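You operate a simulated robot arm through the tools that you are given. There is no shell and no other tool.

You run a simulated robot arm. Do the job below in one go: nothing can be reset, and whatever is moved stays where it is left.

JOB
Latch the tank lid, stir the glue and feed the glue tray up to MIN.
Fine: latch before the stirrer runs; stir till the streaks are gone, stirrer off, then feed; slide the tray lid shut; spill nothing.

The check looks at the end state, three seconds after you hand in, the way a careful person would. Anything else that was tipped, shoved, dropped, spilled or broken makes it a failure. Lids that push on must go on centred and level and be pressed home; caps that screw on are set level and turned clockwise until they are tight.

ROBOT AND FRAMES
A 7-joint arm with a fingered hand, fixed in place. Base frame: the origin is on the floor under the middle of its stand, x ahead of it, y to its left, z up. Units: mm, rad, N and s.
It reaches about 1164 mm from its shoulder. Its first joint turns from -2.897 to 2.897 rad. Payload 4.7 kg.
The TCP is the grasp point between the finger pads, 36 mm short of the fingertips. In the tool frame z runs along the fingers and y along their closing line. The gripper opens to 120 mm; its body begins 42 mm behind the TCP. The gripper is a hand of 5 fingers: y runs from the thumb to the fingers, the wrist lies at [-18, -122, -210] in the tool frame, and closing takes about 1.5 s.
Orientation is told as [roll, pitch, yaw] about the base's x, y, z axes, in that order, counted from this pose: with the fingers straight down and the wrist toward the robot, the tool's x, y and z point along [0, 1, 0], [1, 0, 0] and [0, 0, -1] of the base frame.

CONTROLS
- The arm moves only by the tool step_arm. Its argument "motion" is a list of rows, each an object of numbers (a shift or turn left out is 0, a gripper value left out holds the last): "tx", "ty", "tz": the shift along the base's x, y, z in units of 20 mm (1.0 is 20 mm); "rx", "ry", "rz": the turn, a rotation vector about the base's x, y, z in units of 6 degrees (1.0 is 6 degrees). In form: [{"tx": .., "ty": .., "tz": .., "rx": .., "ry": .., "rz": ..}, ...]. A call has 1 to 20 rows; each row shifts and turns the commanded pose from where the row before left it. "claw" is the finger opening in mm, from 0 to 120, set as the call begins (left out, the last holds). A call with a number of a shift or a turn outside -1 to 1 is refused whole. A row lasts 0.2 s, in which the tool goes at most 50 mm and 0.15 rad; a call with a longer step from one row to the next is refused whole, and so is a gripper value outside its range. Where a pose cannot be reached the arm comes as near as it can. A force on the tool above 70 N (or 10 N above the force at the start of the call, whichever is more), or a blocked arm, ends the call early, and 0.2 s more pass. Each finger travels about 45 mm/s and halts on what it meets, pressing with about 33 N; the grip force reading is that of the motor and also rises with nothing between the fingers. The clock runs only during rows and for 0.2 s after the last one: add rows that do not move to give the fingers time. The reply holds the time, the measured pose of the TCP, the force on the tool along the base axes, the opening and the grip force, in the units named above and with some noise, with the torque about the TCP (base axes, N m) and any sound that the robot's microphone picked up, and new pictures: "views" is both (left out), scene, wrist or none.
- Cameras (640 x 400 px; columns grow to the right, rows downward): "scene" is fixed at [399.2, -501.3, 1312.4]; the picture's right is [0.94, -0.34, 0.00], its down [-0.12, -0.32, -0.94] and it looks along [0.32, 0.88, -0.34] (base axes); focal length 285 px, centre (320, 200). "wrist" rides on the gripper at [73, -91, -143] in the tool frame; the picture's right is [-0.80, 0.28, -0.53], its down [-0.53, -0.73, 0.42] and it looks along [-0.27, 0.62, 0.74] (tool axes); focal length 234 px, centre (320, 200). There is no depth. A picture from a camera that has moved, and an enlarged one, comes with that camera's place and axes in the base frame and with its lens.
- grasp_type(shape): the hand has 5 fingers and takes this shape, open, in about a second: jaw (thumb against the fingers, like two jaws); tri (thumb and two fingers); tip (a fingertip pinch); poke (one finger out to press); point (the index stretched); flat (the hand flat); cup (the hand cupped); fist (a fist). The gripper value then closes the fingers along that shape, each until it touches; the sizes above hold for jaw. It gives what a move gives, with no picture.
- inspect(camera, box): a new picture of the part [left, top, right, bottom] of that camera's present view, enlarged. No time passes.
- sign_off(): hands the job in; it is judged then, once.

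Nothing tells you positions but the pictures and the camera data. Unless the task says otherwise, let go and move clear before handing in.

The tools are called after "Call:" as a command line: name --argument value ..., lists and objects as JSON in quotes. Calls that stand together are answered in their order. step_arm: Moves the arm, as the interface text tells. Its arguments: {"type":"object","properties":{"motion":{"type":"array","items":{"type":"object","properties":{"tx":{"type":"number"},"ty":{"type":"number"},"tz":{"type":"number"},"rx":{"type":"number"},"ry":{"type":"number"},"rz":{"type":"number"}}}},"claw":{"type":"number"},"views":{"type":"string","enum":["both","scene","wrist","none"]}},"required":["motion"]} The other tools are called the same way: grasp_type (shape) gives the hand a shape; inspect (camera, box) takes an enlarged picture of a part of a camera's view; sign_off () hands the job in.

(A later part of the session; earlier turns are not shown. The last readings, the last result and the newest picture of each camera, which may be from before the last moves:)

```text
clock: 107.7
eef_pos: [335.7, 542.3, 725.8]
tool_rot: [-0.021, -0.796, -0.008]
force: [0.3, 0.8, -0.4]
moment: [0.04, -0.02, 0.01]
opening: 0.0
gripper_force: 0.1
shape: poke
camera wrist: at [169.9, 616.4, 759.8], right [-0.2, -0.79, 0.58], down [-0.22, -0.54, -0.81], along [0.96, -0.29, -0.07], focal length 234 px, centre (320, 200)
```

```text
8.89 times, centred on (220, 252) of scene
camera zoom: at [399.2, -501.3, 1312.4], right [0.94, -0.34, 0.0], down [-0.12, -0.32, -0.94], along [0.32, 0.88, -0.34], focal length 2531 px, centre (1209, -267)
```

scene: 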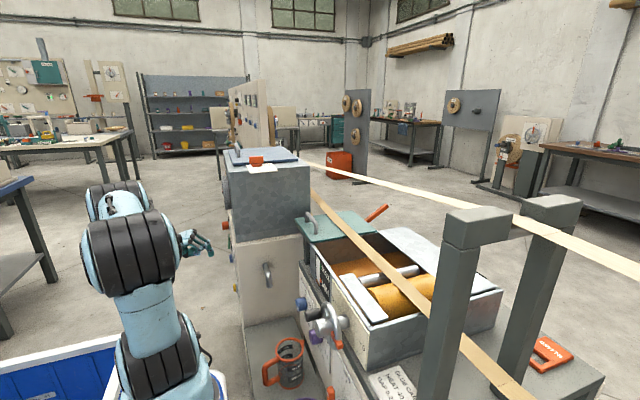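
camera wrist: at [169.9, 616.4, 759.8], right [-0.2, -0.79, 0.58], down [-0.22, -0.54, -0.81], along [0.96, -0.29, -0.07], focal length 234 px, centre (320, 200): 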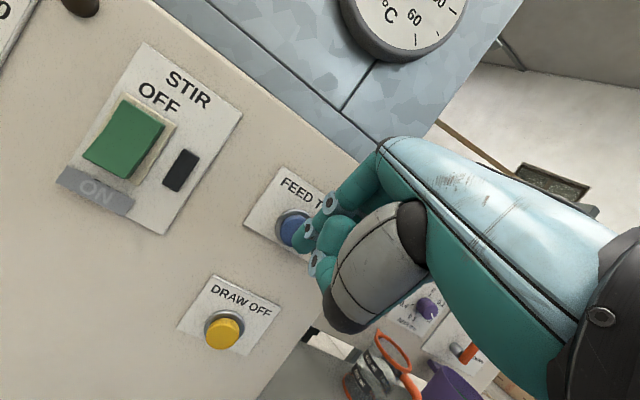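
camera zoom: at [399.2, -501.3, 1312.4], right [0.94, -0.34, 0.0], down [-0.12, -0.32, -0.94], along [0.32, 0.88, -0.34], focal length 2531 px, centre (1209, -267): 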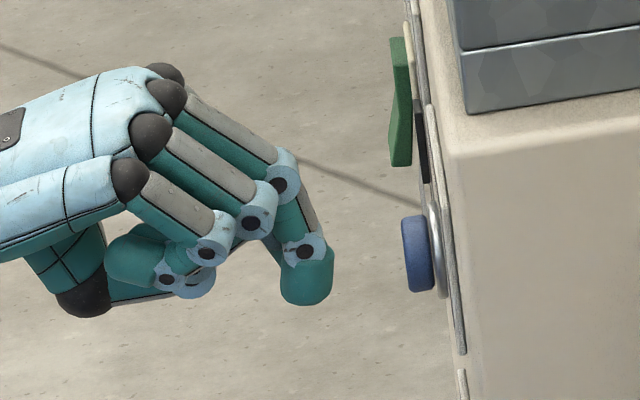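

The button has popped back out and the gauge holds at MIN. Next is the tray lid: I plan to push its handle's +y post along -y with the index finger, coming in low from the robot side so I stay clear of the veneer tape above it. First I'll rise clear of the tank front.

Call:
step_arm --motion '[{"tx": -0.8, "tz": 0.5}, {"tz": 1}, {"tz": 1}, {"tz": 1}, {"tz": 1}, {"tz": 1}, {"tz": 1}, {"tz": 1}, {"tz": 1}, {"tz": 1}, {"tz": 1}, {"tz": 1}, {"tz": 1}, {"tz": 1}, {"tz": 1}, {"tz": 1}, {"tz": 1}, {"tz": 1}]' --views "wrist"

Call:
inspect --camera "scene" --box '[320, 275, 330, 285]'

```text
clock: 111.5
eef_pos: [320.3, 541.8, 1076.7]
tool_rot: [-0.018, -0.795, -0.008]
force: [-0.2, 0.4, -0.4]
moment: [-0.01, 0.02, -0.04]
opening: 0.0
gripper_force: 0.0
shape: poke
camera wrist: at [153.6, 616.6, 1111.0], right [-0.2, -0.79, 0.58], down [-0.22, -0.54, -0.81], along [0.96, -0.29, -0.07], focal length 234 px, centre (320, 200)
```

wrist: 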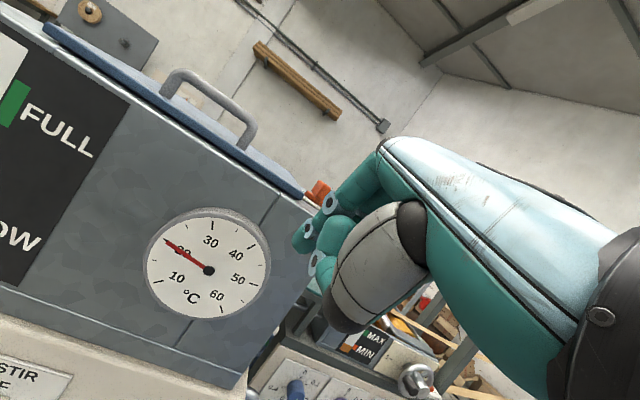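

```text
16.00 times, centred on (325, 280) of scene
camera zoom: at [399.2, -501.3, 1312.4], right [0.94, -0.34, 0.0], down [-0.12, -0.32, -0.94], along [0.32, 0.88, -0.34], focal length 4555 px, centre (240, -1080)
```

zoom: 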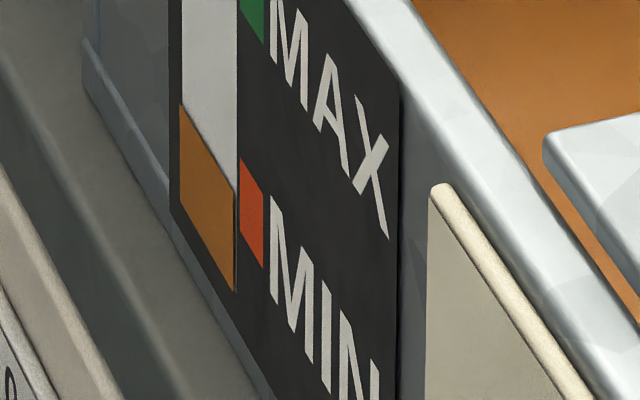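

Call:
inspect --camera "wrist" --box '[330, 320, 410, 370]'

Call:
inspect --camera "wrist" --box '[240, 280, 520, 400]'

```text
8.00 times, centred on (370, 345) of wrist
camera zoom: at [153.6, 616.6, 1111.0], right [-0.2, -0.79, 0.58], down [-0.22, -0.54, -0.81], along [0.96, -0.29, -0.07], focal length 1873 px, centre (-80, -960)
```

zoom: 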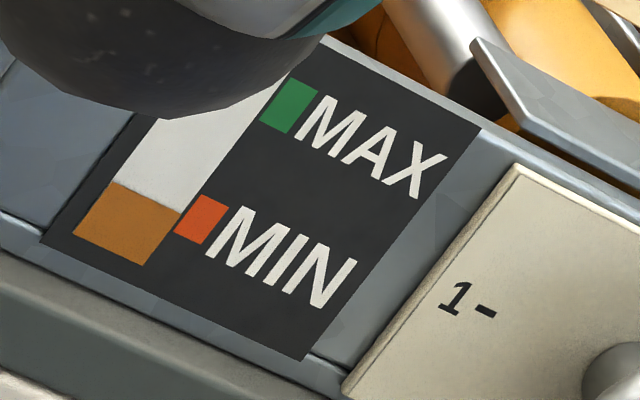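

```text
2.29 times, centred on (380, 340) of wrist
camera zoom: at [153.6, 616.6, 1111.0], right [-0.2, -0.79, 0.58], down [-0.22, -0.54, -0.81], along [0.96, -0.29, -0.07], focal length 535 px, centre (183, -120)
```

zoom: 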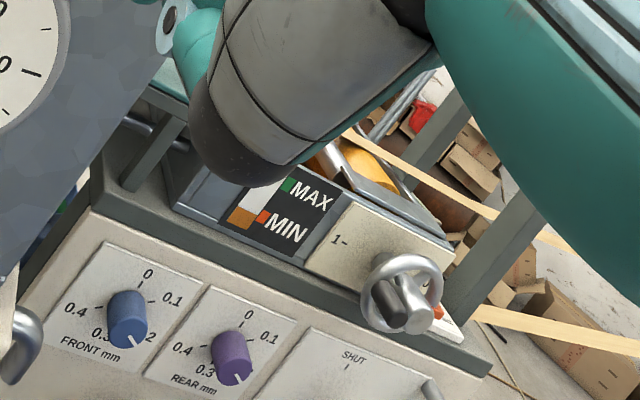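

Call:
inspect --camera "wrist" --box '[336, 338, 366, 356]'

```text
16.00 times, centred on (351, 347) of wrist
camera zoom: at [153.6, 616.6, 1111.0], right [-0.2, -0.79, 0.58], down [-0.22, -0.54, -0.81], along [0.96, -0.29, -0.07], focal length 3747 px, centre (-176, -2152)
```

zoom: 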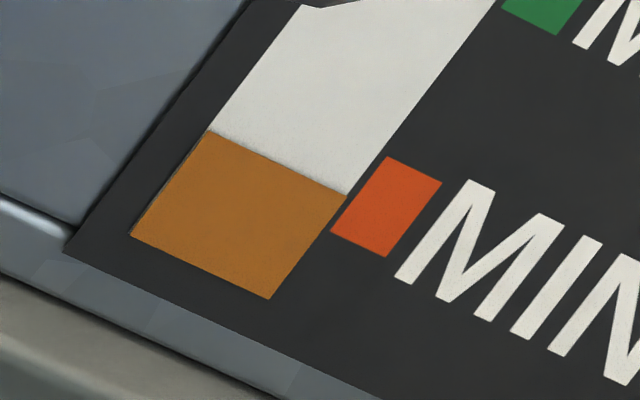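

Magnified, the level sits just a hair below the middle of the MIN mark. I'll go back and give the FEED button about five more seconds so it's properly up to MIN.

Call:
step_arm --motion '[{"tz": -1}, {"tz": -1}, {"tz": -1}, {"tz": -1}, {"tz": -1}, {"tz": -1}, {"tz": -1}, {"tz": -1}, {"tz": -1}, {"tz": -1}, {"tz": -1}, {"tz": -1}, {"tz": -1}, {"tz": -1}, {"tz": -1}, {"tz": -1}, {"tz": -1}, {"tz": -0.55}]' --views "wrist"

Call:
inspect --camera "scene" --box '[190, 230, 250, 275]'

```text
clock: 115.3
eef_pos: [320.4, 543.7, 725.2]
tool_rot: [-0.019, -0.795, -0.007]
force: [0.3, 0.6, -0.2]
moment: [0.02, 0.02, -0.02]
opening: 0.0
gripper_force: 0.0
shape: poke
camera wrist: at [152.8, 617.9, 759.3], right [-0.2, -0.79, 0.58], down [-0.22, -0.54, -0.81], along [0.96, -0.29, -0.07], focal length 234 px, centre (320, 200)
```

wrist: 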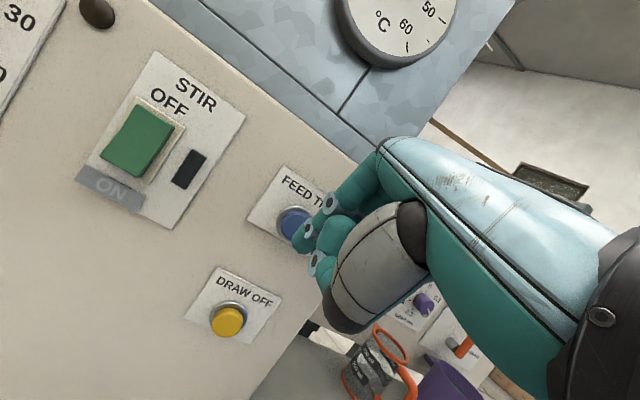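

```text
8.89 times, centred on (220, 252) of scene
camera zoom: at [399.2, -501.3, 1312.4], right [0.94, -0.34, 0.0], down [-0.12, -0.32, -0.94], along [0.32, 0.88, -0.34], focal length 2531 px, centre (1209, -267)
```

zoom: 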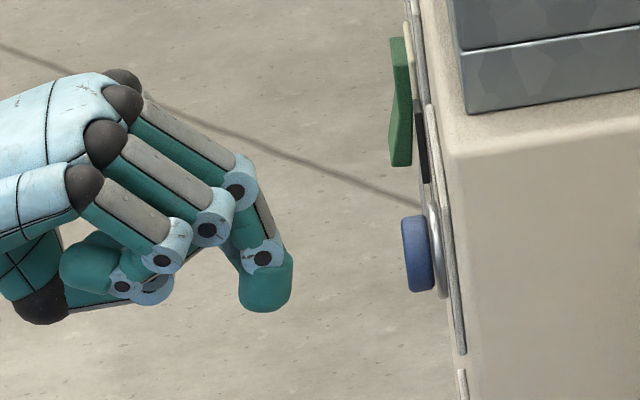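

Call:
step_arm --motion '[{"tx": 0.8}, {"tx": 0.8}, {"tx": 0.5}, {"tx": 0.2}, {"tx": 0.15}, {"tx": 0.15}, {}, {}, {}, {}, {}, {}, {}, {}, {}, {}, {}, {}]' --views "none"

Call:
inspect --camera "scene" --box '[320, 275, 330, 285]'

```text
clock: 119.1
eef_pos: [371.2, 542.3, 723.5]
tool_rot: [-0.019, -0.794, -0.007]
force: [-1.7, -0.3, -1.2]
moment: [-0.03, 0.06, -0.03]
opening: 0.2
gripper_force: 0.1
shape: poke
```

```text
16.00 times, centred on (325, 280) of scene
camera zoom: at [399.2, -501.3, 1312.4], right [0.94, -0.34, 0.0], down [-0.12, -0.32, -0.94], along [0.32, 0.88, -0.34], focal length 4555 px, centre (240, -1080)
```

zoom: 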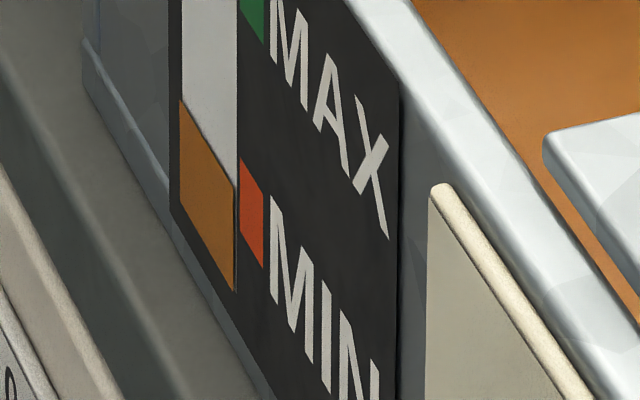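

Call:
step_arm --motion '[{}, {}, {}, {}, {}, {}, {}, {}, {}, {}]' --views "none"

Call:
inspect --camera "scene" --box '[320, 275, 330, 285]'

```text
clock: 121.3
eef_pos: [372.0, 542.6, 724.6]
tool_rot: [-0.02, -0.792, -0.008]
force: [-2.1, -1.5, -0.1]
moment: [0.01, 0.05, -0.01]
opening: 0.0
gripper_force: 0.0
shape: poke
```

```text
16.00 times, centred on (325, 280) of scene
camera zoom: at [399.2, -501.3, 1312.4], right [0.94, -0.34, 0.0], down [-0.12, -0.32, -0.94], along [0.32, 0.88, -0.34], focal length 4555 px, centre (240, -1080)
```

zoom: 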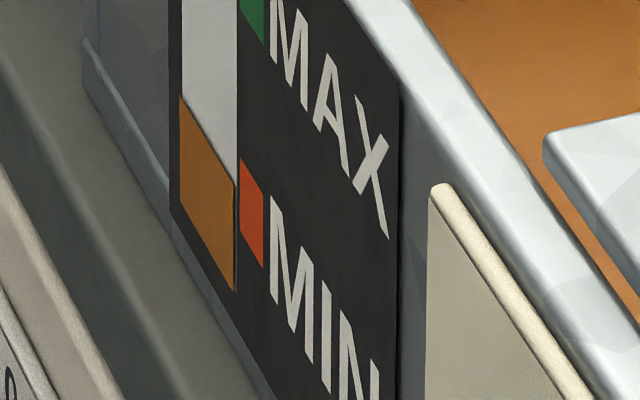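

The level has risen by the intended amount. Releasing now, withdrawing, and going up for a close look.

Call:
step_arm --motion '[{"tx": -0.5}, {"tx": -1}, {"tx": -1}]' --views "none"

Call:
step_arm --motion '[{"tz": 1}, {"tz": 1}, {"tz": 1}, {"tz": 1}, {"tz": 1}, {"tz": 1}, {"tz": 1}, {"tz": 1}, {"tz": 1}, {"tz": 1}, {"tz": 1}, {"tz": 1}, {"tz": 1}, {"tz": 1}, {"tz": 1}, {"tz": 1}, {"tz": 1}, {"tz": 1}]' --views "wrist"

Call:
inspect --camera "wrist" --box '[336, 338, 366, 356]'

Call:
inspect --camera "scene" --box '[320, 275, 330, 285]'

```text
clock: 122.1
eef_pos: [320.7, 540.8, 723.8]
tool_rot: [-0.019, -0.793, -0.007]
force: [0.0, -0.1, -0.6]
moment: [-0.01, 0.02, 0.03]
opening: 0.0
gripper_force: 0.0
shape: poke
```

```text
clock: 125.9
eef_pos: [323.1, 542.5, 1085.6]
tool_rot: [-0.02, -0.795, -0.007]
force: [0.1, 0.2, -0.4]
moment: [0.01, 0.01, 0.01]
opening: 0.0
gripper_force: 0.1
shape: poke
camera wrist: at [155.9, 617.1, 1120.3], right [-0.2, -0.79, 0.58], down [-0.22, -0.54, -0.81], along [0.96, -0.29, -0.07], focal length 234 px, centre (320, 200)
```

wrist: 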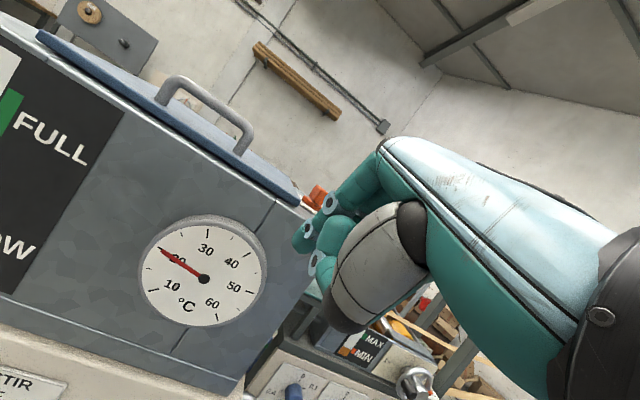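

```text
16.00 times, centred on (351, 347) of wrist
camera zoom: at [155.9, 617.1, 1120.3], right [-0.2, -0.79, 0.58], down [-0.22, -0.54, -0.81], along [0.96, -0.29, -0.07], focal length 3747 px, centre (-176, -2152)
```

zoom: 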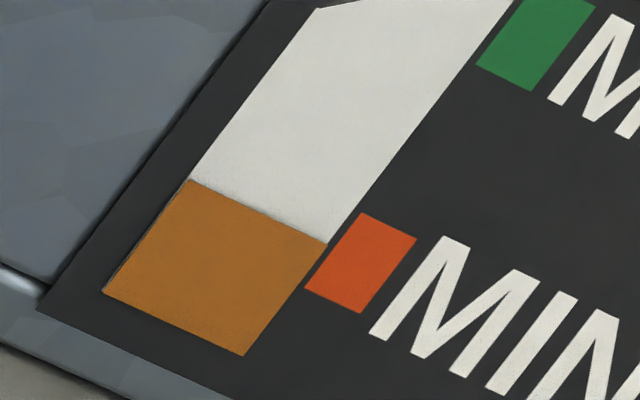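

```text
16.00 times, centred on (325, 280) of scene
camera zoom: at [399.2, -501.3, 1312.4], right [0.94, -0.34, 0.0], down [-0.12, -0.32, -0.94], along [0.32, 0.88, -0.34], focal length 4555 px, centre (240, -1080)
```

zoom: 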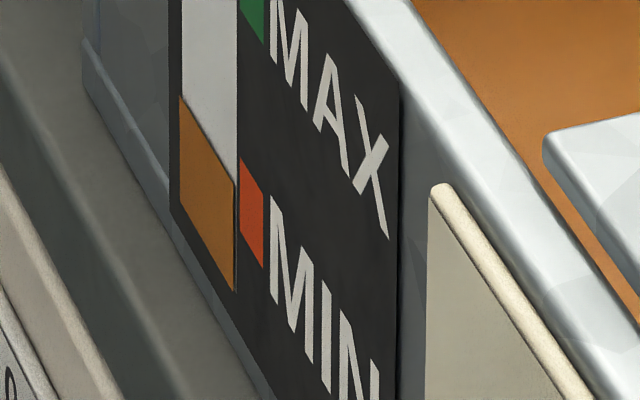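

The level now sits right at the MIN mark. Next, the tray lid: I'll round the tank's corner at a safe height, with the hand staying at y below about 415 past the tank.

Call:
step_arm --motion '[{"tx": 0.2, "ty": -0.9}, {"tx": 0.3, "ty": -1}, {"tx": 0.5, "ty": -1}, {"tx": 0.7, "ty": -1}, {"tx": 0.7, "ty": -1}, {"tx": 0.7, "ty": -1}]' --views "none"

```text
clock: 127.3
eef_pos: [384.0, 423.5, 1083.8]
tool_rot: [-0.019, -0.795, -0.007]
force: [-0.2, -0.2, 0.1]
moment: [-0.01, -0.03, 0.02]
opening: 0.0
gripper_force: 0.1
shape: poke
```

Call:
step_arm --motion '[{"tx": 0.8, "ty": -0.6}, {"tx": 1, "ty": -0.5}, {"tx": 1}, {"tx": 1}, {"tx": 1}, {"tx": 1}, {"tx": 1, "tz": -0.5}, {"tx": 1, "tz": -0.5}]' --views "both"

Call:
inspect --camera "scene" --box '[250, 130, 400, 250]'

Call:
inspect --camera "wrist" --box '[150, 150, 450, 400]'

```text
clock: 129.1
eef_pos: [540.0, 401.9, 1064.5]
tool_rot: [-0.018, -0.793, -0.009]
force: [1.3, 0.3, -0.4]
moment: [-0.04, -0.01, 0.01]
opening: 0.1
gripper_force: 0.1
shape: poke
camera wrist: at [373.6, 477.4, 1099.2], right [-0.19, -0.79, 0.58], down [-0.22, -0.54, -0.81], along [0.96, -0.29, -0.07], focal length 234 px, centre (320, 200)
```

scene: 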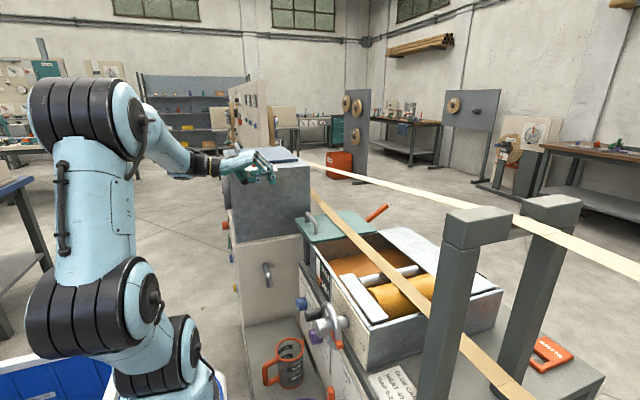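
wrist: 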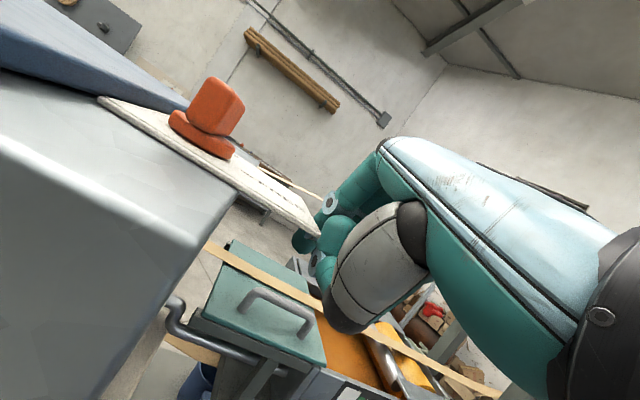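

```text
3.33 times, centred on (325, 190) of scene
camera zoom: at [399.2, -501.3, 1312.4], right [0.94, -0.34, 0.0], down [-0.12, -0.32, -0.94], along [0.32, 0.88, -0.34], focal length 949 px, centre (303, 233)
```

zoom: 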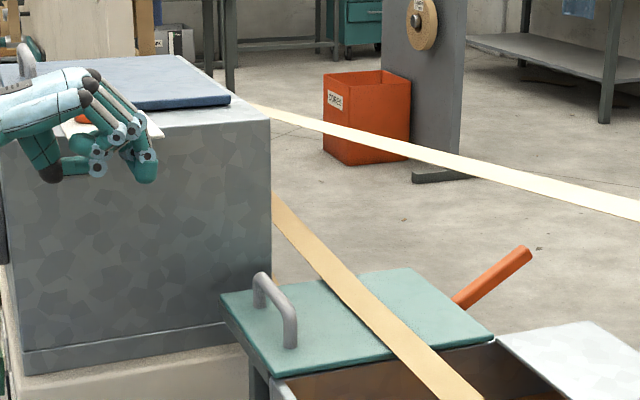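

```text
1.60 times, centred on (300, 275) of wrist
camera zoom: at [373.6, 477.4, 1099.2], right [-0.19, -0.79, 0.58], down [-0.22, -0.54, -0.81], along [0.96, -0.29, -0.07], focal length 375 px, centre (352, 80)
```

zoom: 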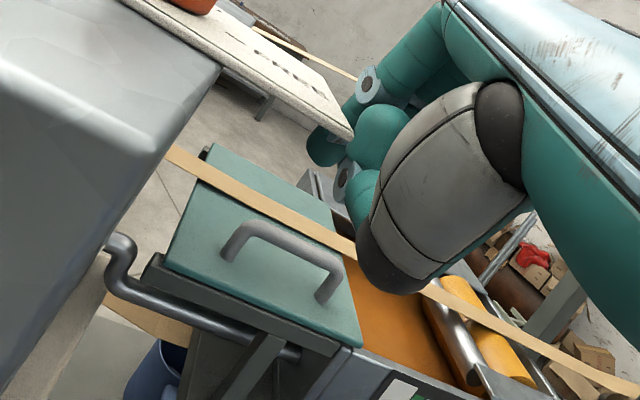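

The plate under the knob overhangs to about y=427, close beside the hand, so I'll shift to -y first, then tilt a bit more and come down toward the lid handle (posts at about y 284 and 384, x≈672).

Call:
step_arm --motion '[{"ty": -0.6}, {"ty": -0.6}, {"tx": 0.8, "ry": -0.4}, {"tx": 0.8, "ry": -0.4}, {"tx": 0.8, "ry": -0.4, "tz": -0.6}, {"tx": 0.6, "ry": -0.45, "tz": -0.8}, {"tx": 0.4, "tz": -0.8}, {"tz": -0.8}]' --views "both"

Call:
inspect --camera "scene" --box '[250, 150, 370, 250]'

Call:
inspect --camera "wrist" --box '[180, 180, 400, 360]'

```text
clock: 130.9
eef_pos: [608.2, 379.7, 1006.2]
tool_rot: [-0.017, -0.967, -0.009]
force: [0.3, -0.1, 0.3]
moment: [-0.01, 0.0, 0.03]
opening: 0.2
gripper_force: 0.0
shape: poke
camera wrist: at [438.4, 453.6, 1011.8], right [-0.29, -0.79, 0.54], down [-0.08, -0.54, -0.84], along [0.95, -0.29, 0.09], focal length 234 px, centre (320, 200)
```

scene: 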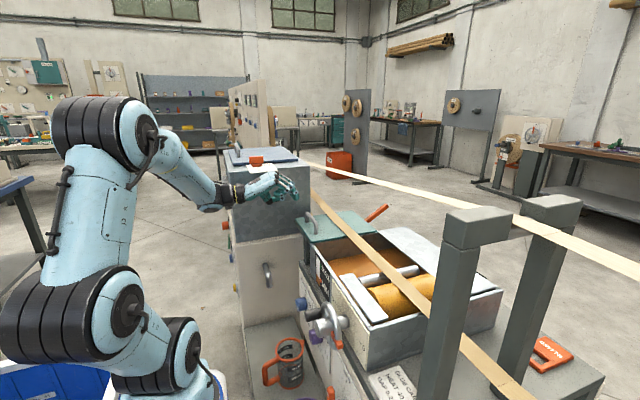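
wrist: 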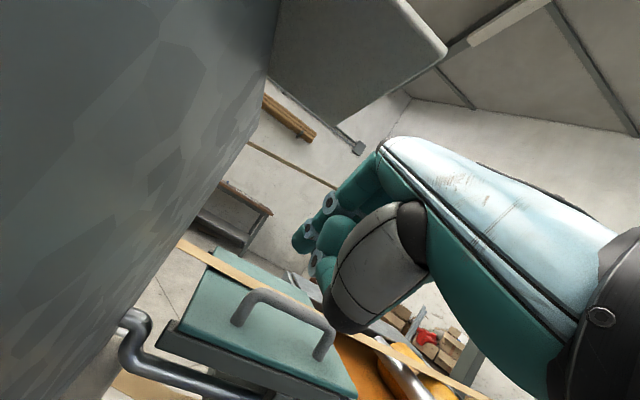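

```text
4.00 times, centred on (310, 200) of scene
camera zoom: at [399.2, -501.3, 1312.4], right [0.94, -0.34, 0.0], down [-0.12, -0.32, -0.94], along [0.32, 0.88, -0.34], focal length 1139 px, centre (360, 200)
```

zoom: 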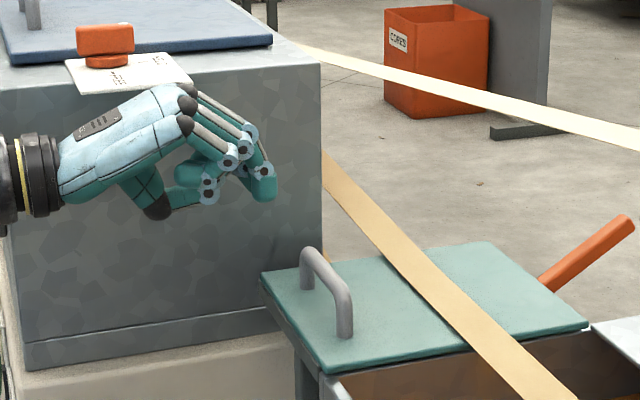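

```text
2.22 times, centred on (290, 270) of wrist
camera zoom: at [438.4, 453.6, 1011.8], right [-0.29, -0.79, 0.54], down [-0.08, -0.54, -0.84], along [0.95, -0.29, 0.09], focal length 520 px, centre (387, 44)
```

zoom: 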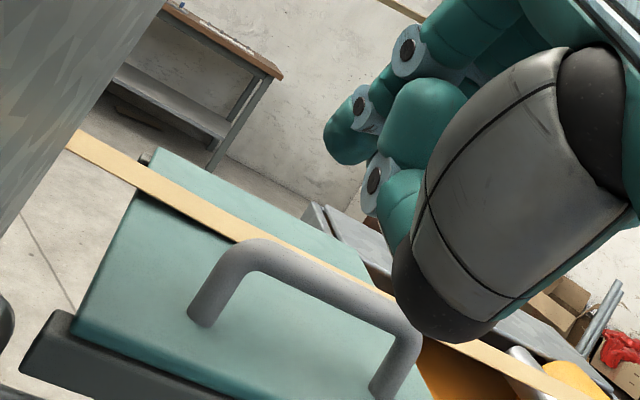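

Both cameras put the handle posts at y≈389 and y≈287, x≈671, top z≈930. I'll bring the index tip down on the +y side of the far post, then forward beside it.

Call:
step_arm --motion '[{"ty": 0.75}, {"ty": 0.75}, {"tz": -1}, {"tz": -1}, {"tz": -1}, {"tz": -1}]' --views "wrist"

Call:
inspect --camera "scene" --box '[250, 150, 370, 250]'

Call:
inspect --camera "wrist" --box '[180, 180, 400, 360]'

```text
clock: 131.4
eef_pos: [607.5, 387.7, 1005.5]
tool_rot: [-0.019, -0.966, -0.015]
force: [-17.8, -78.9, 14.0]
moment: [1.55, 2.34, 15.55]
opening: 0.0
gripper_force: 0.2
shape: poke
stopped in row 2: the force on the tool passed its limit at 106 N (the readings are from after the stop); the commanded pose is now the measured one
camera wrist: at [438.4, 463.8, 1010.9], right [-0.3, -0.79, 0.54], down [-0.08, -0.54, -0.84], along [0.95, -0.29, 0.09], focal length 234 px, centre (320, 200)
```

wrist: 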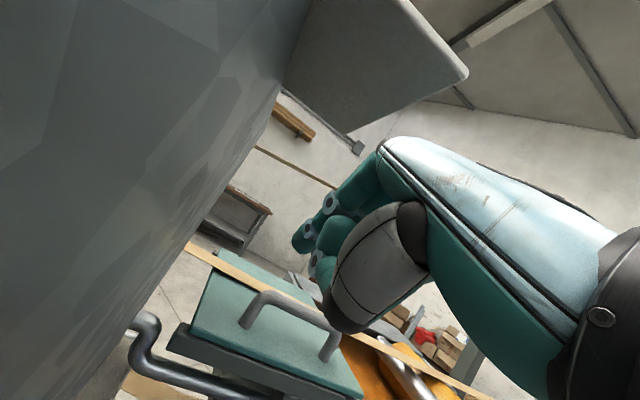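

```text
4.00 times, centred on (310, 200) of scene
camera zoom: at [399.2, -501.3, 1312.4], right [0.94, -0.34, 0.0], down [-0.12, -0.32, -0.94], along [0.32, 0.88, -0.34], focal length 1139 px, centre (360, 200)
```

zoom: 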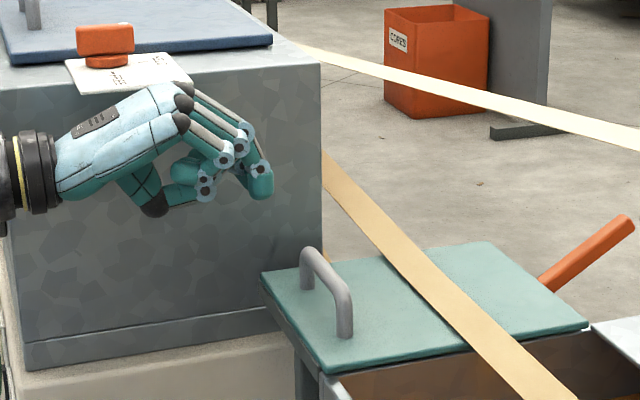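

```text
2.22 times, centred on (290, 270) of wrist
camera zoom: at [438.4, 463.8, 1010.9], right [-0.3, -0.79, 0.54], down [-0.08, -0.54, -0.84], along [0.95, -0.29, 0.09], focal length 520 px, centre (387, 44)
```

zoom: 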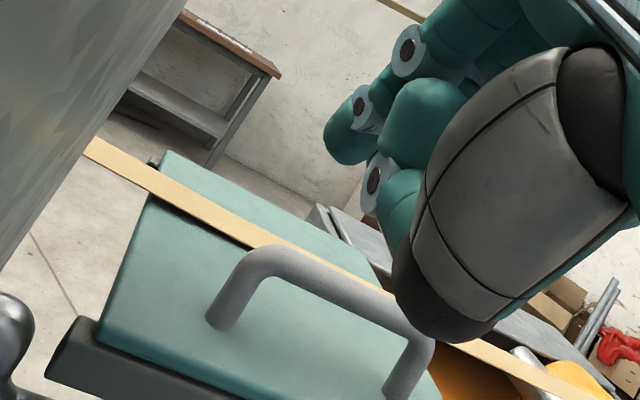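

The wrist camera body touched the tank's side, at a point matching about (428, 468, 1010); the hand itself hit nothing and nothing moved. I'll back off toward -y and yaw the hand about +15°, which swings the camera away from the tank while the index finger still reaches the post.

Call:
step_arm --motion '[{"ty": -0.5}, {"ty": -0.6}]' --views "none"

Call:
step_arm --motion '[{"rz": 0.7}, {"rz": 0.7}, {"rz": 0.6}, {"rz": 0.5}]' --views "both"

Call:
inspect --camera "scene" --box '[230, 140, 370, 250]'

```text
clock: 132.0
eef_pos: [607.6, 372.1, 1002.8]
tool_rot: [-0.027, -0.966, -0.003]
force: [-0.4, -0.1, -0.1]
moment: [0.0, -0.03, 0.02]
opening: 0.2
gripper_force: 0.0
shape: poke
```

```text
clock: 133.0
eef_pos: [608.0, 369.9, 1002.5]
tool_rot: [-0.028, -0.965, 0.261]
force: [-0.5, 0.2, -0.9]
moment: [-0.05, 0.03, 0.0]
opening: 0.1
gripper_force: 0.1
shape: poke
camera wrist: at [424.3, 399.7, 1008.3], right [-0.08, -0.84, 0.54], down [0.06, -0.55, -0.84], along [0.99, -0.03, 0.09], focal length 234 px, centre (320, 200)
```

scene: 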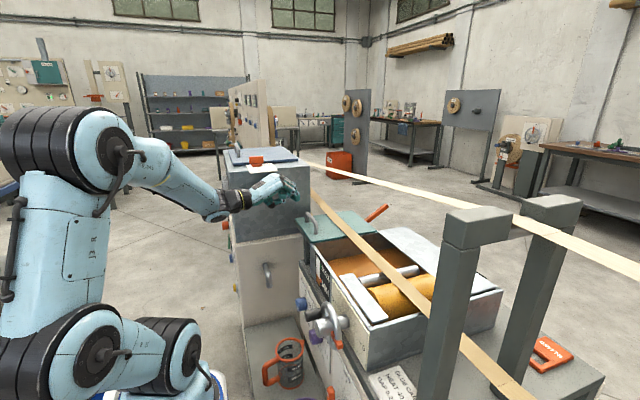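
wrist: 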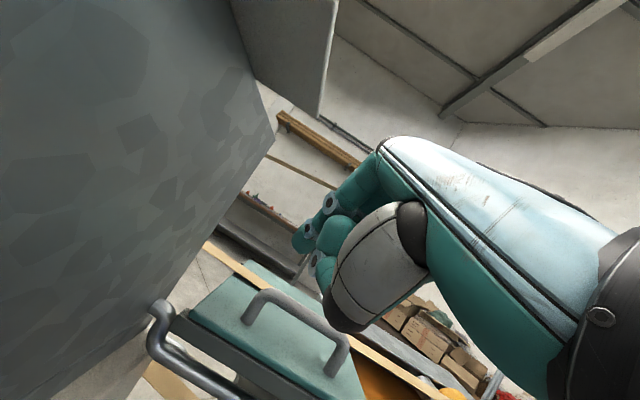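

```text
3.64 times, centred on (300, 195) of scene
camera zoom: at [399.2, -501.3, 1312.4], right [0.94, -0.34, 0.0], down [-0.12, -0.32, -0.94], along [0.32, 0.88, -0.34], focal length 1035 px, centre (393, 218)
```

zoom: 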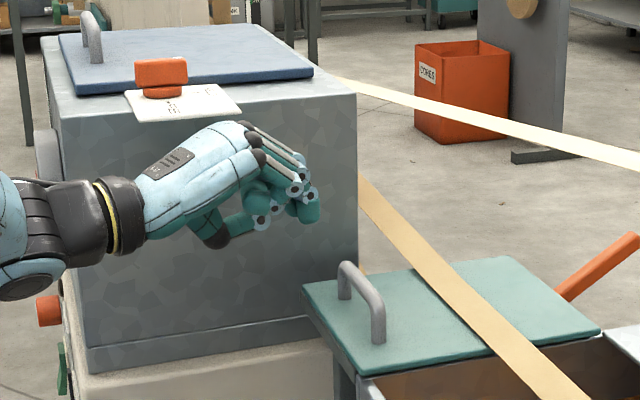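

Call:
step_arm --motion '[{"ty": 0.8}, {"ty": 0.8}, {"tz": -0.8}, {"tz": -0.8}, {"tz": -0.8}, {"tz": -0.8}]' --views "wrist"

Call:
inspect --camera "scene" --box '[250, 160, 370, 250]'

Call:
inspect --camera "wrist" --box '[180, 180, 400, 360]'

```text
clock: 134.4
eef_pos: [608.0, 401.0, 939.0]
tool_rot: [-0.026, -0.966, 0.255]
force: [0.1, 0.1, 0.0]
moment: [-0.01, 0.01, 0.01]
opening: 0.1
gripper_force: 0.1
shape: poke
camera wrist: at [424.6, 430.9, 944.2], right [-0.08, -0.84, 0.54], down [0.06, -0.54, -0.84], along [0.99, -0.03, 0.1], focal length 234 px, centre (320, 200)
```

wrist: 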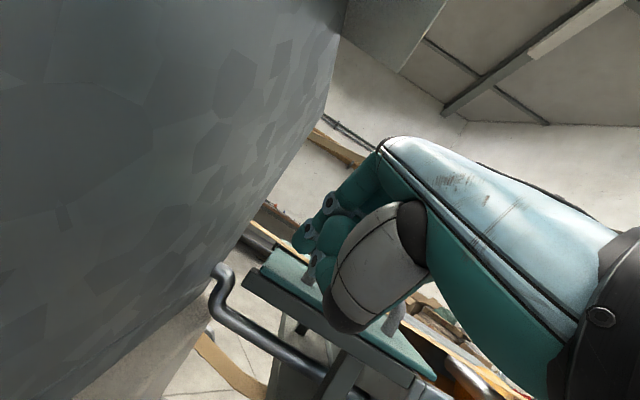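

```text
4.44 times, centred on (310, 205) of scene
camera zoom: at [399.2, -501.3, 1312.4], right [0.94, -0.34, 0.0], down [-0.12, -0.32, -0.94], along [0.32, 0.88, -0.34], focal length 1265 px, centre (364, 178)
```

zoom: 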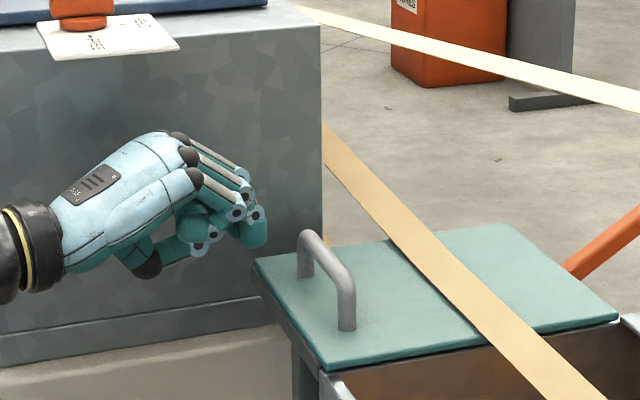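

```text
2.22 times, centred on (290, 270) of wrist
camera zoom: at [424.6, 430.9, 944.2], right [-0.08, -0.84, 0.54], down [0.06, -0.54, -0.84], along [0.99, -0.03, 0.1], focal length 520 px, centre (387, 44)
```

zoom: 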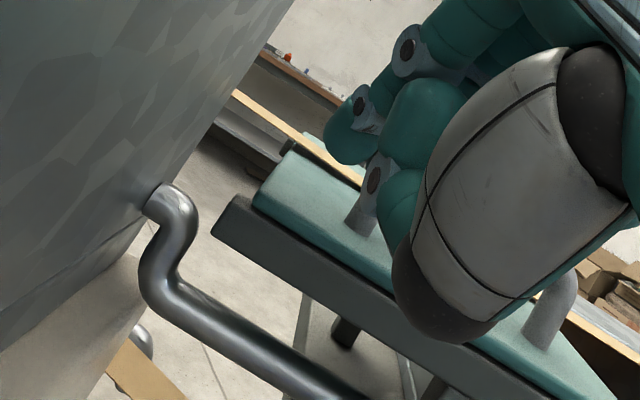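

The index tip is on the +y side of the far post with about 9 mm of clearance. I'll go forward and slightly down beside it.

Call:
step_arm --motion '[{"tx": 0.6, "tz": -0.35}, {"tx": 0.6, "tz": -0.35}, {"tx": 0.6}]' --views "wrist"

Call:
inspect --camera "scene" --box '[250, 160, 370, 250]'

Call:
inspect --camera "wrist" --box '[220, 180, 400, 330]'

```text
clock: 135.2
eef_pos: [644.4, 400.7, 924.9]
tool_rot: [-0.026, -0.967, 0.259]
force: [-0.2, 0.9, -0.3]
moment: [-0.01, 0.02, 0.01]
opening: 0.0
gripper_force: 0.1
shape: poke
camera wrist: at [461.0, 429.8, 930.8], right [-0.08, -0.84, 0.54], down [0.06, -0.55, -0.84], along [0.99, -0.03, 0.09], focal length 234 px, centre (320, 200)
```

wrist: 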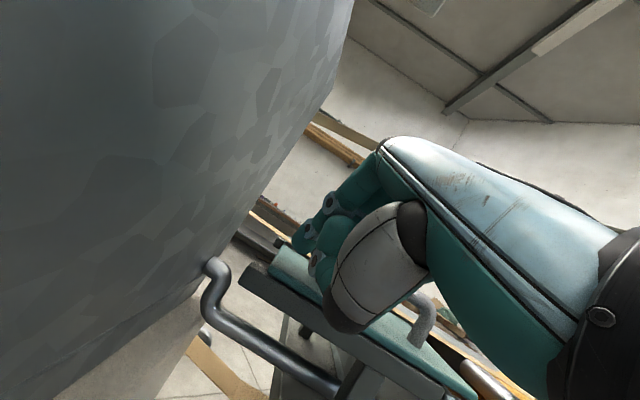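

```text
4.44 times, centred on (310, 205) of scene
camera zoom: at [399.2, -501.3, 1312.4], right [0.94, -0.34, 0.0], down [-0.12, -0.32, -0.94], along [0.32, 0.88, -0.34], focal length 1265 px, centre (364, 178)
```

zoom: 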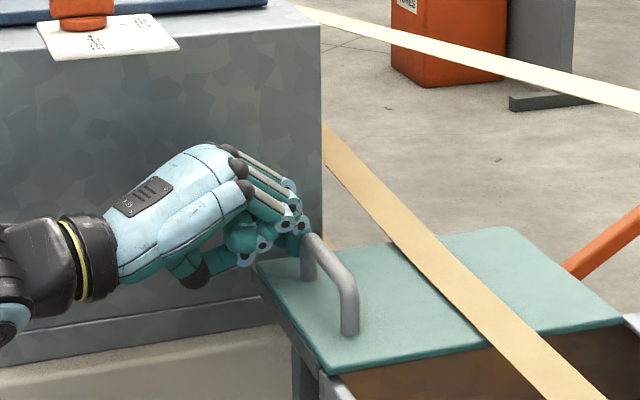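

```text
2.67 times, centred on (310, 255) of wrist
camera zoom: at [461.0, 429.8, 930.8], right [-0.08, -0.84, 0.54], down [0.06, -0.55, -0.84], along [0.99, -0.03, 0.09], focal length 624 px, centre (347, 53)
```

zoom: 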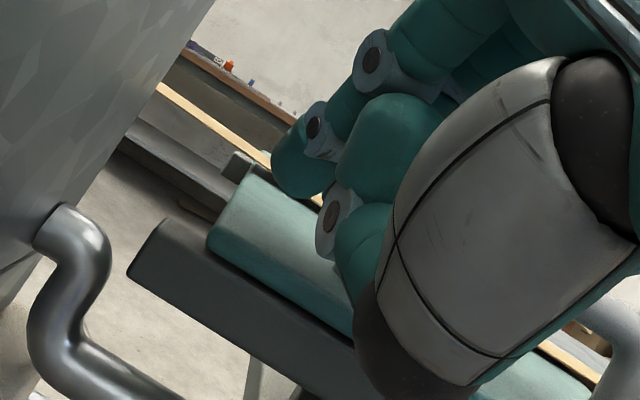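

The tip is behind the post. I'm pushing gently toward -y and checking that the lid follows.

Call:
step_arm --motion '[{"ty": -0.4}, {"ty": -0.4}, {"ty": -0.4}, {"ty": -0.4}, {"ty": -0.4}]' --views "wrist"

Call:
inspect --camera "scene" --box '[250, 160, 370, 250]'

Call:
inspect --camera "wrist" --box '[220, 180, 400, 330]'

```text
clock: 136.4
eef_pos: [644.3, 363.5, 924.6]
tool_rot: [-0.025, -0.965, 0.259]
force: [-0.5, 0.7, 0.2]
moment: [-0.03, -0.02, 0.02]
opening: 0.0
gripper_force: 0.1
shape: poke
camera wrist: at [461.0, 391.6, 931.2], right [-0.08, -0.84, 0.54], down [0.06, -0.55, -0.84], along [0.99, -0.03, 0.1], focal length 234 px, centre (320, 200)
```

wrist: 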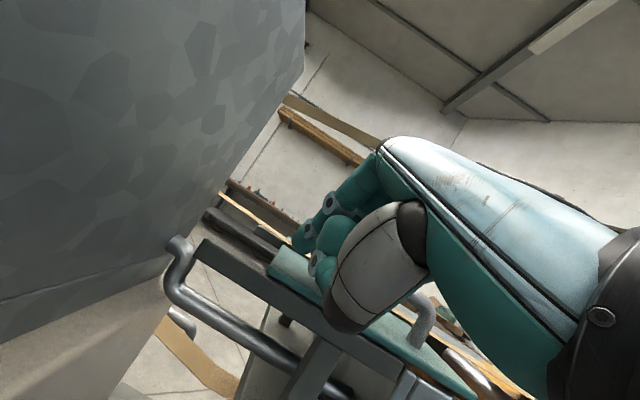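

```text
4.44 times, centred on (310, 205) of scene
camera zoom: at [399.2, -501.3, 1312.4], right [0.94, -0.34, 0.0], down [-0.12, -0.32, -0.94], along [0.32, 0.88, -0.34], focal length 1265 px, centre (364, 178)
```

zoom: 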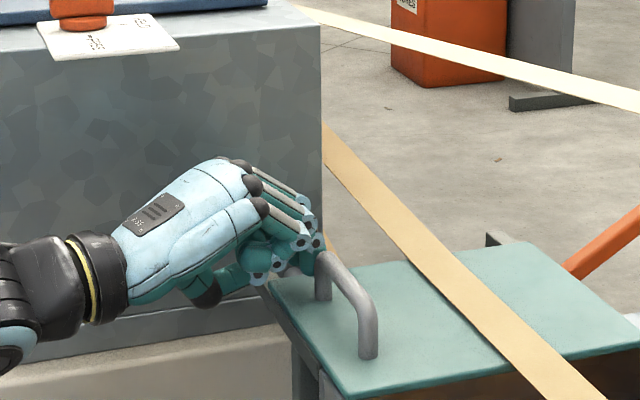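

```text
2.67 times, centred on (310, 255) of wrist
camera zoom: at [461.0, 391.6, 931.2], right [-0.08, -0.84, 0.54], down [0.06, -0.55, -0.84], along [0.99, -0.03, 0.1], focal length 624 px, centre (347, 53)
```

zoom: 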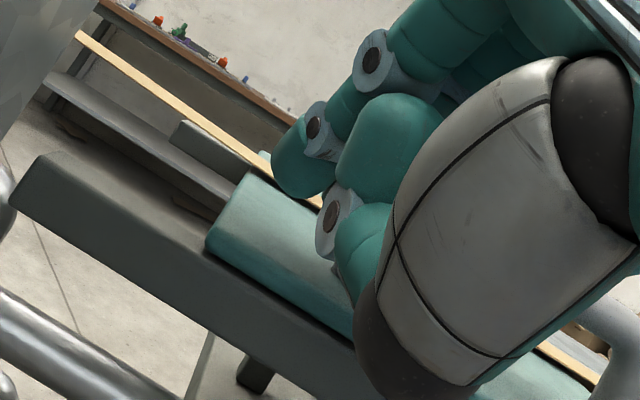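

The lid follows with almost no force. I'm continuing the push.

Call:
step_arm --motion '[{"ty": -0.5}, {"ty": -0.5}, {"ty": -0.5}, {"ty": -0.5}, {"ty": -0.5}, {"ty": -0.5}, {"ty": -0.5}, {"ty": -0.5}]' --views "both"

Call:
inspect --camera "scene" --box '[260, 170, 420, 290]'

```text
clock: 138.2
eef_pos: [646.0, 283.6, 924.4]
tool_rot: [-0.026, -0.965, 0.258]
force: [-1.1, 0.1, 0.1]
moment: [-0.01, 0.0, 0.03]
opening: 0.1
gripper_force: 0.0
shape: poke
camera wrist: at [461.7, 312.2, 929.9], right [-0.08, -0.84, 0.54], down [0.06, -0.55, -0.84], along [0.99, -0.03, 0.09], focal length 234 px, centre (320, 200)
```

scene: 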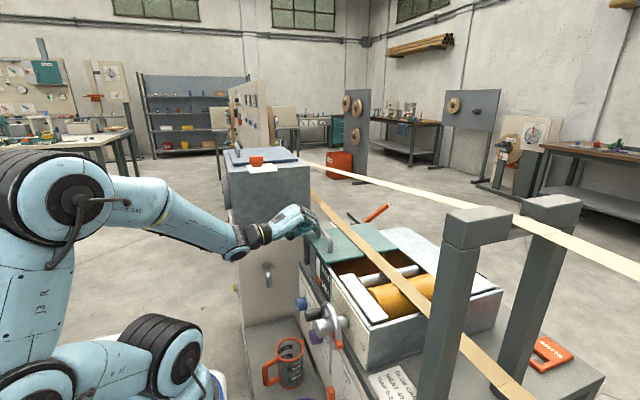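
wrist: 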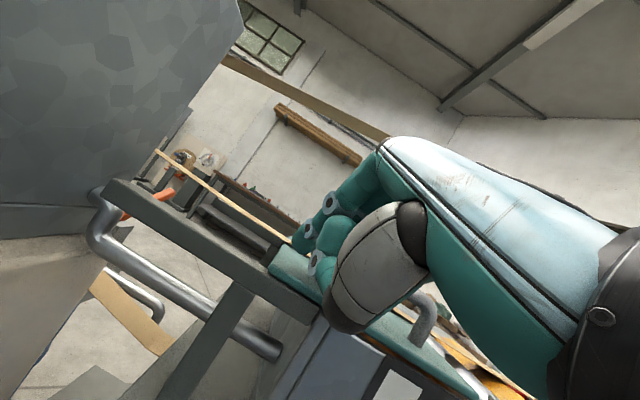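

```text
3.33 times, centred on (340, 230) of scene
camera zoom: at [399.2, -501.3, 1312.4], right [0.94, -0.34, 0.0], down [-0.12, -0.32, -0.94], along [0.32, 0.88, -0.34], focal length 949 px, centre (253, 100)
```

zoom: 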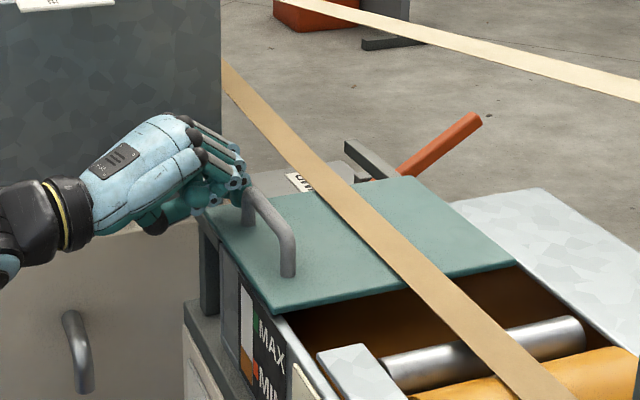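

Call:
step_arm --motion '[{"ty": -0.5}, {"ty": -0.5}, {"ty": -0.5}, {"ty": -0.5}, {"ty": -0.4}]' --views "wrist"

Call:
inspect --camera "scene" --box '[260, 170, 420, 290]'

```text
clock: 139.4
eef_pos: [643.9, 232.3, 923.6]
tool_rot: [-0.025, -0.965, 0.258]
force: [-0.7, -0.5, -0.1]
moment: [0.0, -0.01, 0.04]
opening: 0.0
gripper_force: 0.1
shape: poke
camera wrist: at [459.9, 262.1, 929.9], right [-0.08, -0.84, 0.54], down [0.06, -0.55, -0.84], along [0.99, -0.03, 0.09], focal length 234 px, centre (320, 200)
```

wrist: 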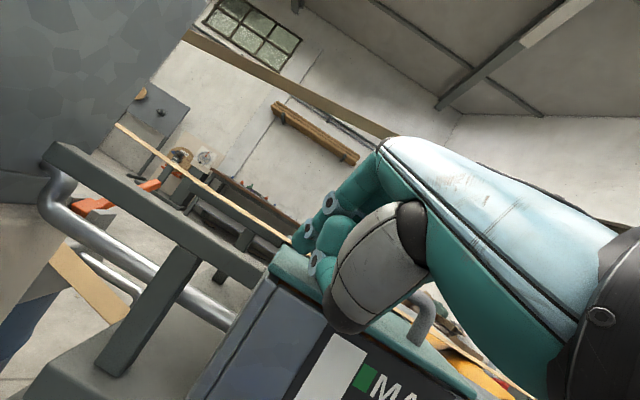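

```text
3.33 times, centred on (340, 230) of scene
camera zoom: at [399.2, -501.3, 1312.4], right [0.94, -0.34, 0.0], down [-0.12, -0.32, -0.94], along [0.32, 0.88, -0.34], focal length 949 px, centre (253, 100)
```

zoom: 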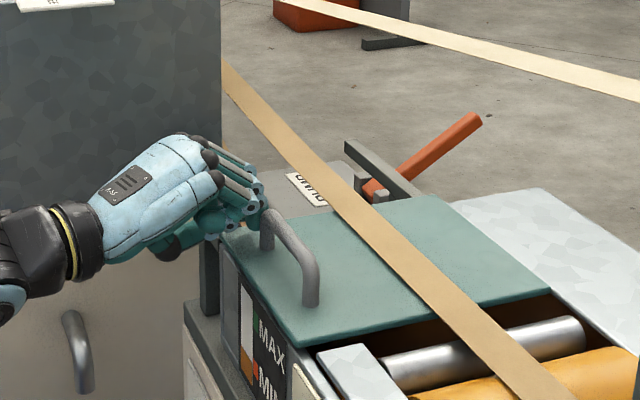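

Call:
step_arm --motion '[{"ty": -0.3}, {"ty": -0.3}, {"ty": -0.2}, {"ty": -0.2}]' --views "wrist"

Call:
inspect --camera "scene" --box '[280, 190, 420, 290]'

```text
clock: 140.5
eef_pos: [639.9, 219.9, 922.0]
tool_rot: [-0.035, -0.958, 0.277]
force: [-30.5, 66.7, -2.7]
moment: [1.16, 0.58, 1.98]
opening: 0.0
gripper_force: 0.0
shape: poke
stopped in row 4: the force on the tool passed its limit at 74 N (the readings are from after the stop); the commanded pose is now the measured one
camera wrist: at [456.7, 246.2, 929.2], right [-0.06, -0.84, 0.55], down [0.06, -0.55, -0.83], along [1.0, -0.02, 0.09], focal length 234 px, centre (320, 200)
```

wrist: 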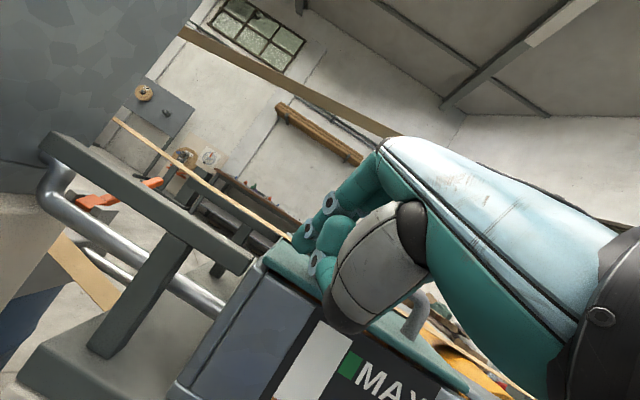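

```text
4.00 times, centred on (350, 240) of scene
camera zoom: at [399.2, -501.3, 1312.4], right [0.94, -0.34, 0.0], down [-0.12, -0.32, -0.94], along [0.32, 0.88, -0.34], focal length 1139 px, centre (200, 40)
```

zoom: 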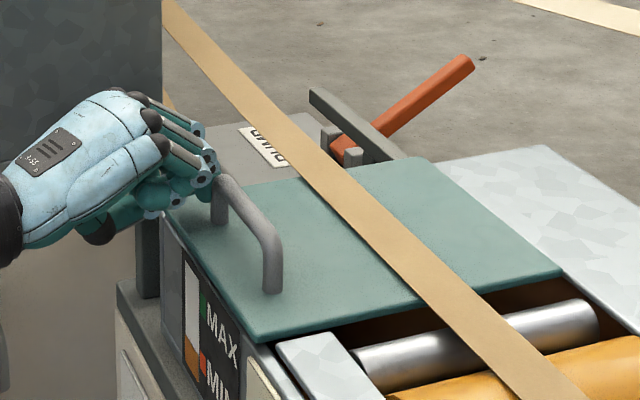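

The lid met its end stop (67 N, felt at the fingertip against the post). I'll ease off toward +y, back out the way I came and inspect.

Call:
step_arm --motion '[{"ty": 0.4}, {"ty": 0.3}, {"tx": -0.7}, {"tx": -1}, {"tx": -1}, {"tx": -1, "tz": 0.5}, {"tz": 1}, {"tz": 1}]' --views "both"

Call:
inspect --camera "scene" --box '[280, 190, 420, 290]'

Call:
inspect --camera "wrist" --box '[180, 200, 480, 400]'

```text
clock: 142.3
eef_pos: [569.8, 229.8, 970.6]
tool_rot: [-0.028, -0.962, 0.264]
force: [0.1, -0.8, -0.7]
moment: [-0.04, -0.02, 0.0]
opening: 0.0
gripper_force: 0.0
shape: poke
camera wrist: at [385.7, 258.3, 977.9], right [-0.07, -0.84, 0.54], down [0.06, -0.55, -0.83], along [1.0, -0.03, 0.09], focal length 234 px, centre (320, 200)
```

scene: 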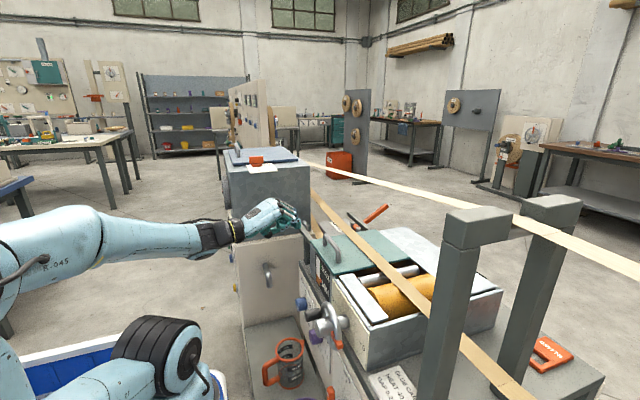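
wrist: 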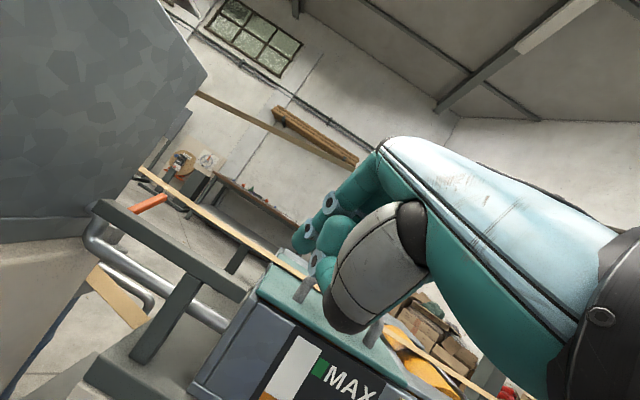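

```text
4.00 times, centred on (350, 240) of scene
camera zoom: at [399.2, -501.3, 1312.4], right [0.94, -0.34, 0.0], down [-0.12, -0.32, -0.94], along [0.32, 0.88, -0.34], focal length 1139 px, centre (200, 40)
```

zoom: 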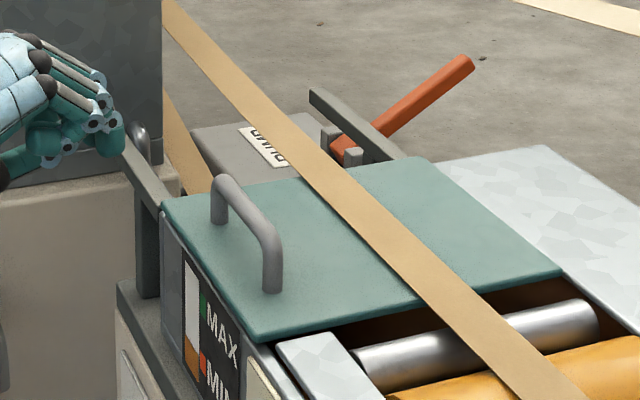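

```text
2.00 times, centred on (330, 300) of wrist
camera zoom: at [385.7, 258.3, 977.9], right [-0.07, -0.84, 0.54], down [0.06, -0.55, -0.83], along [1.0, -0.03, 0.09], focal length 468 px, centre (300, 0)
```

zoom: 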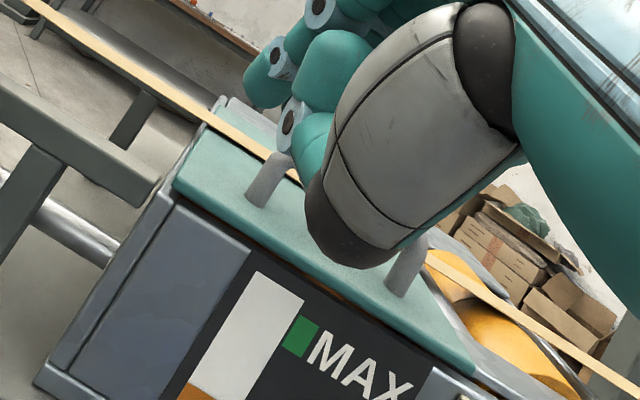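

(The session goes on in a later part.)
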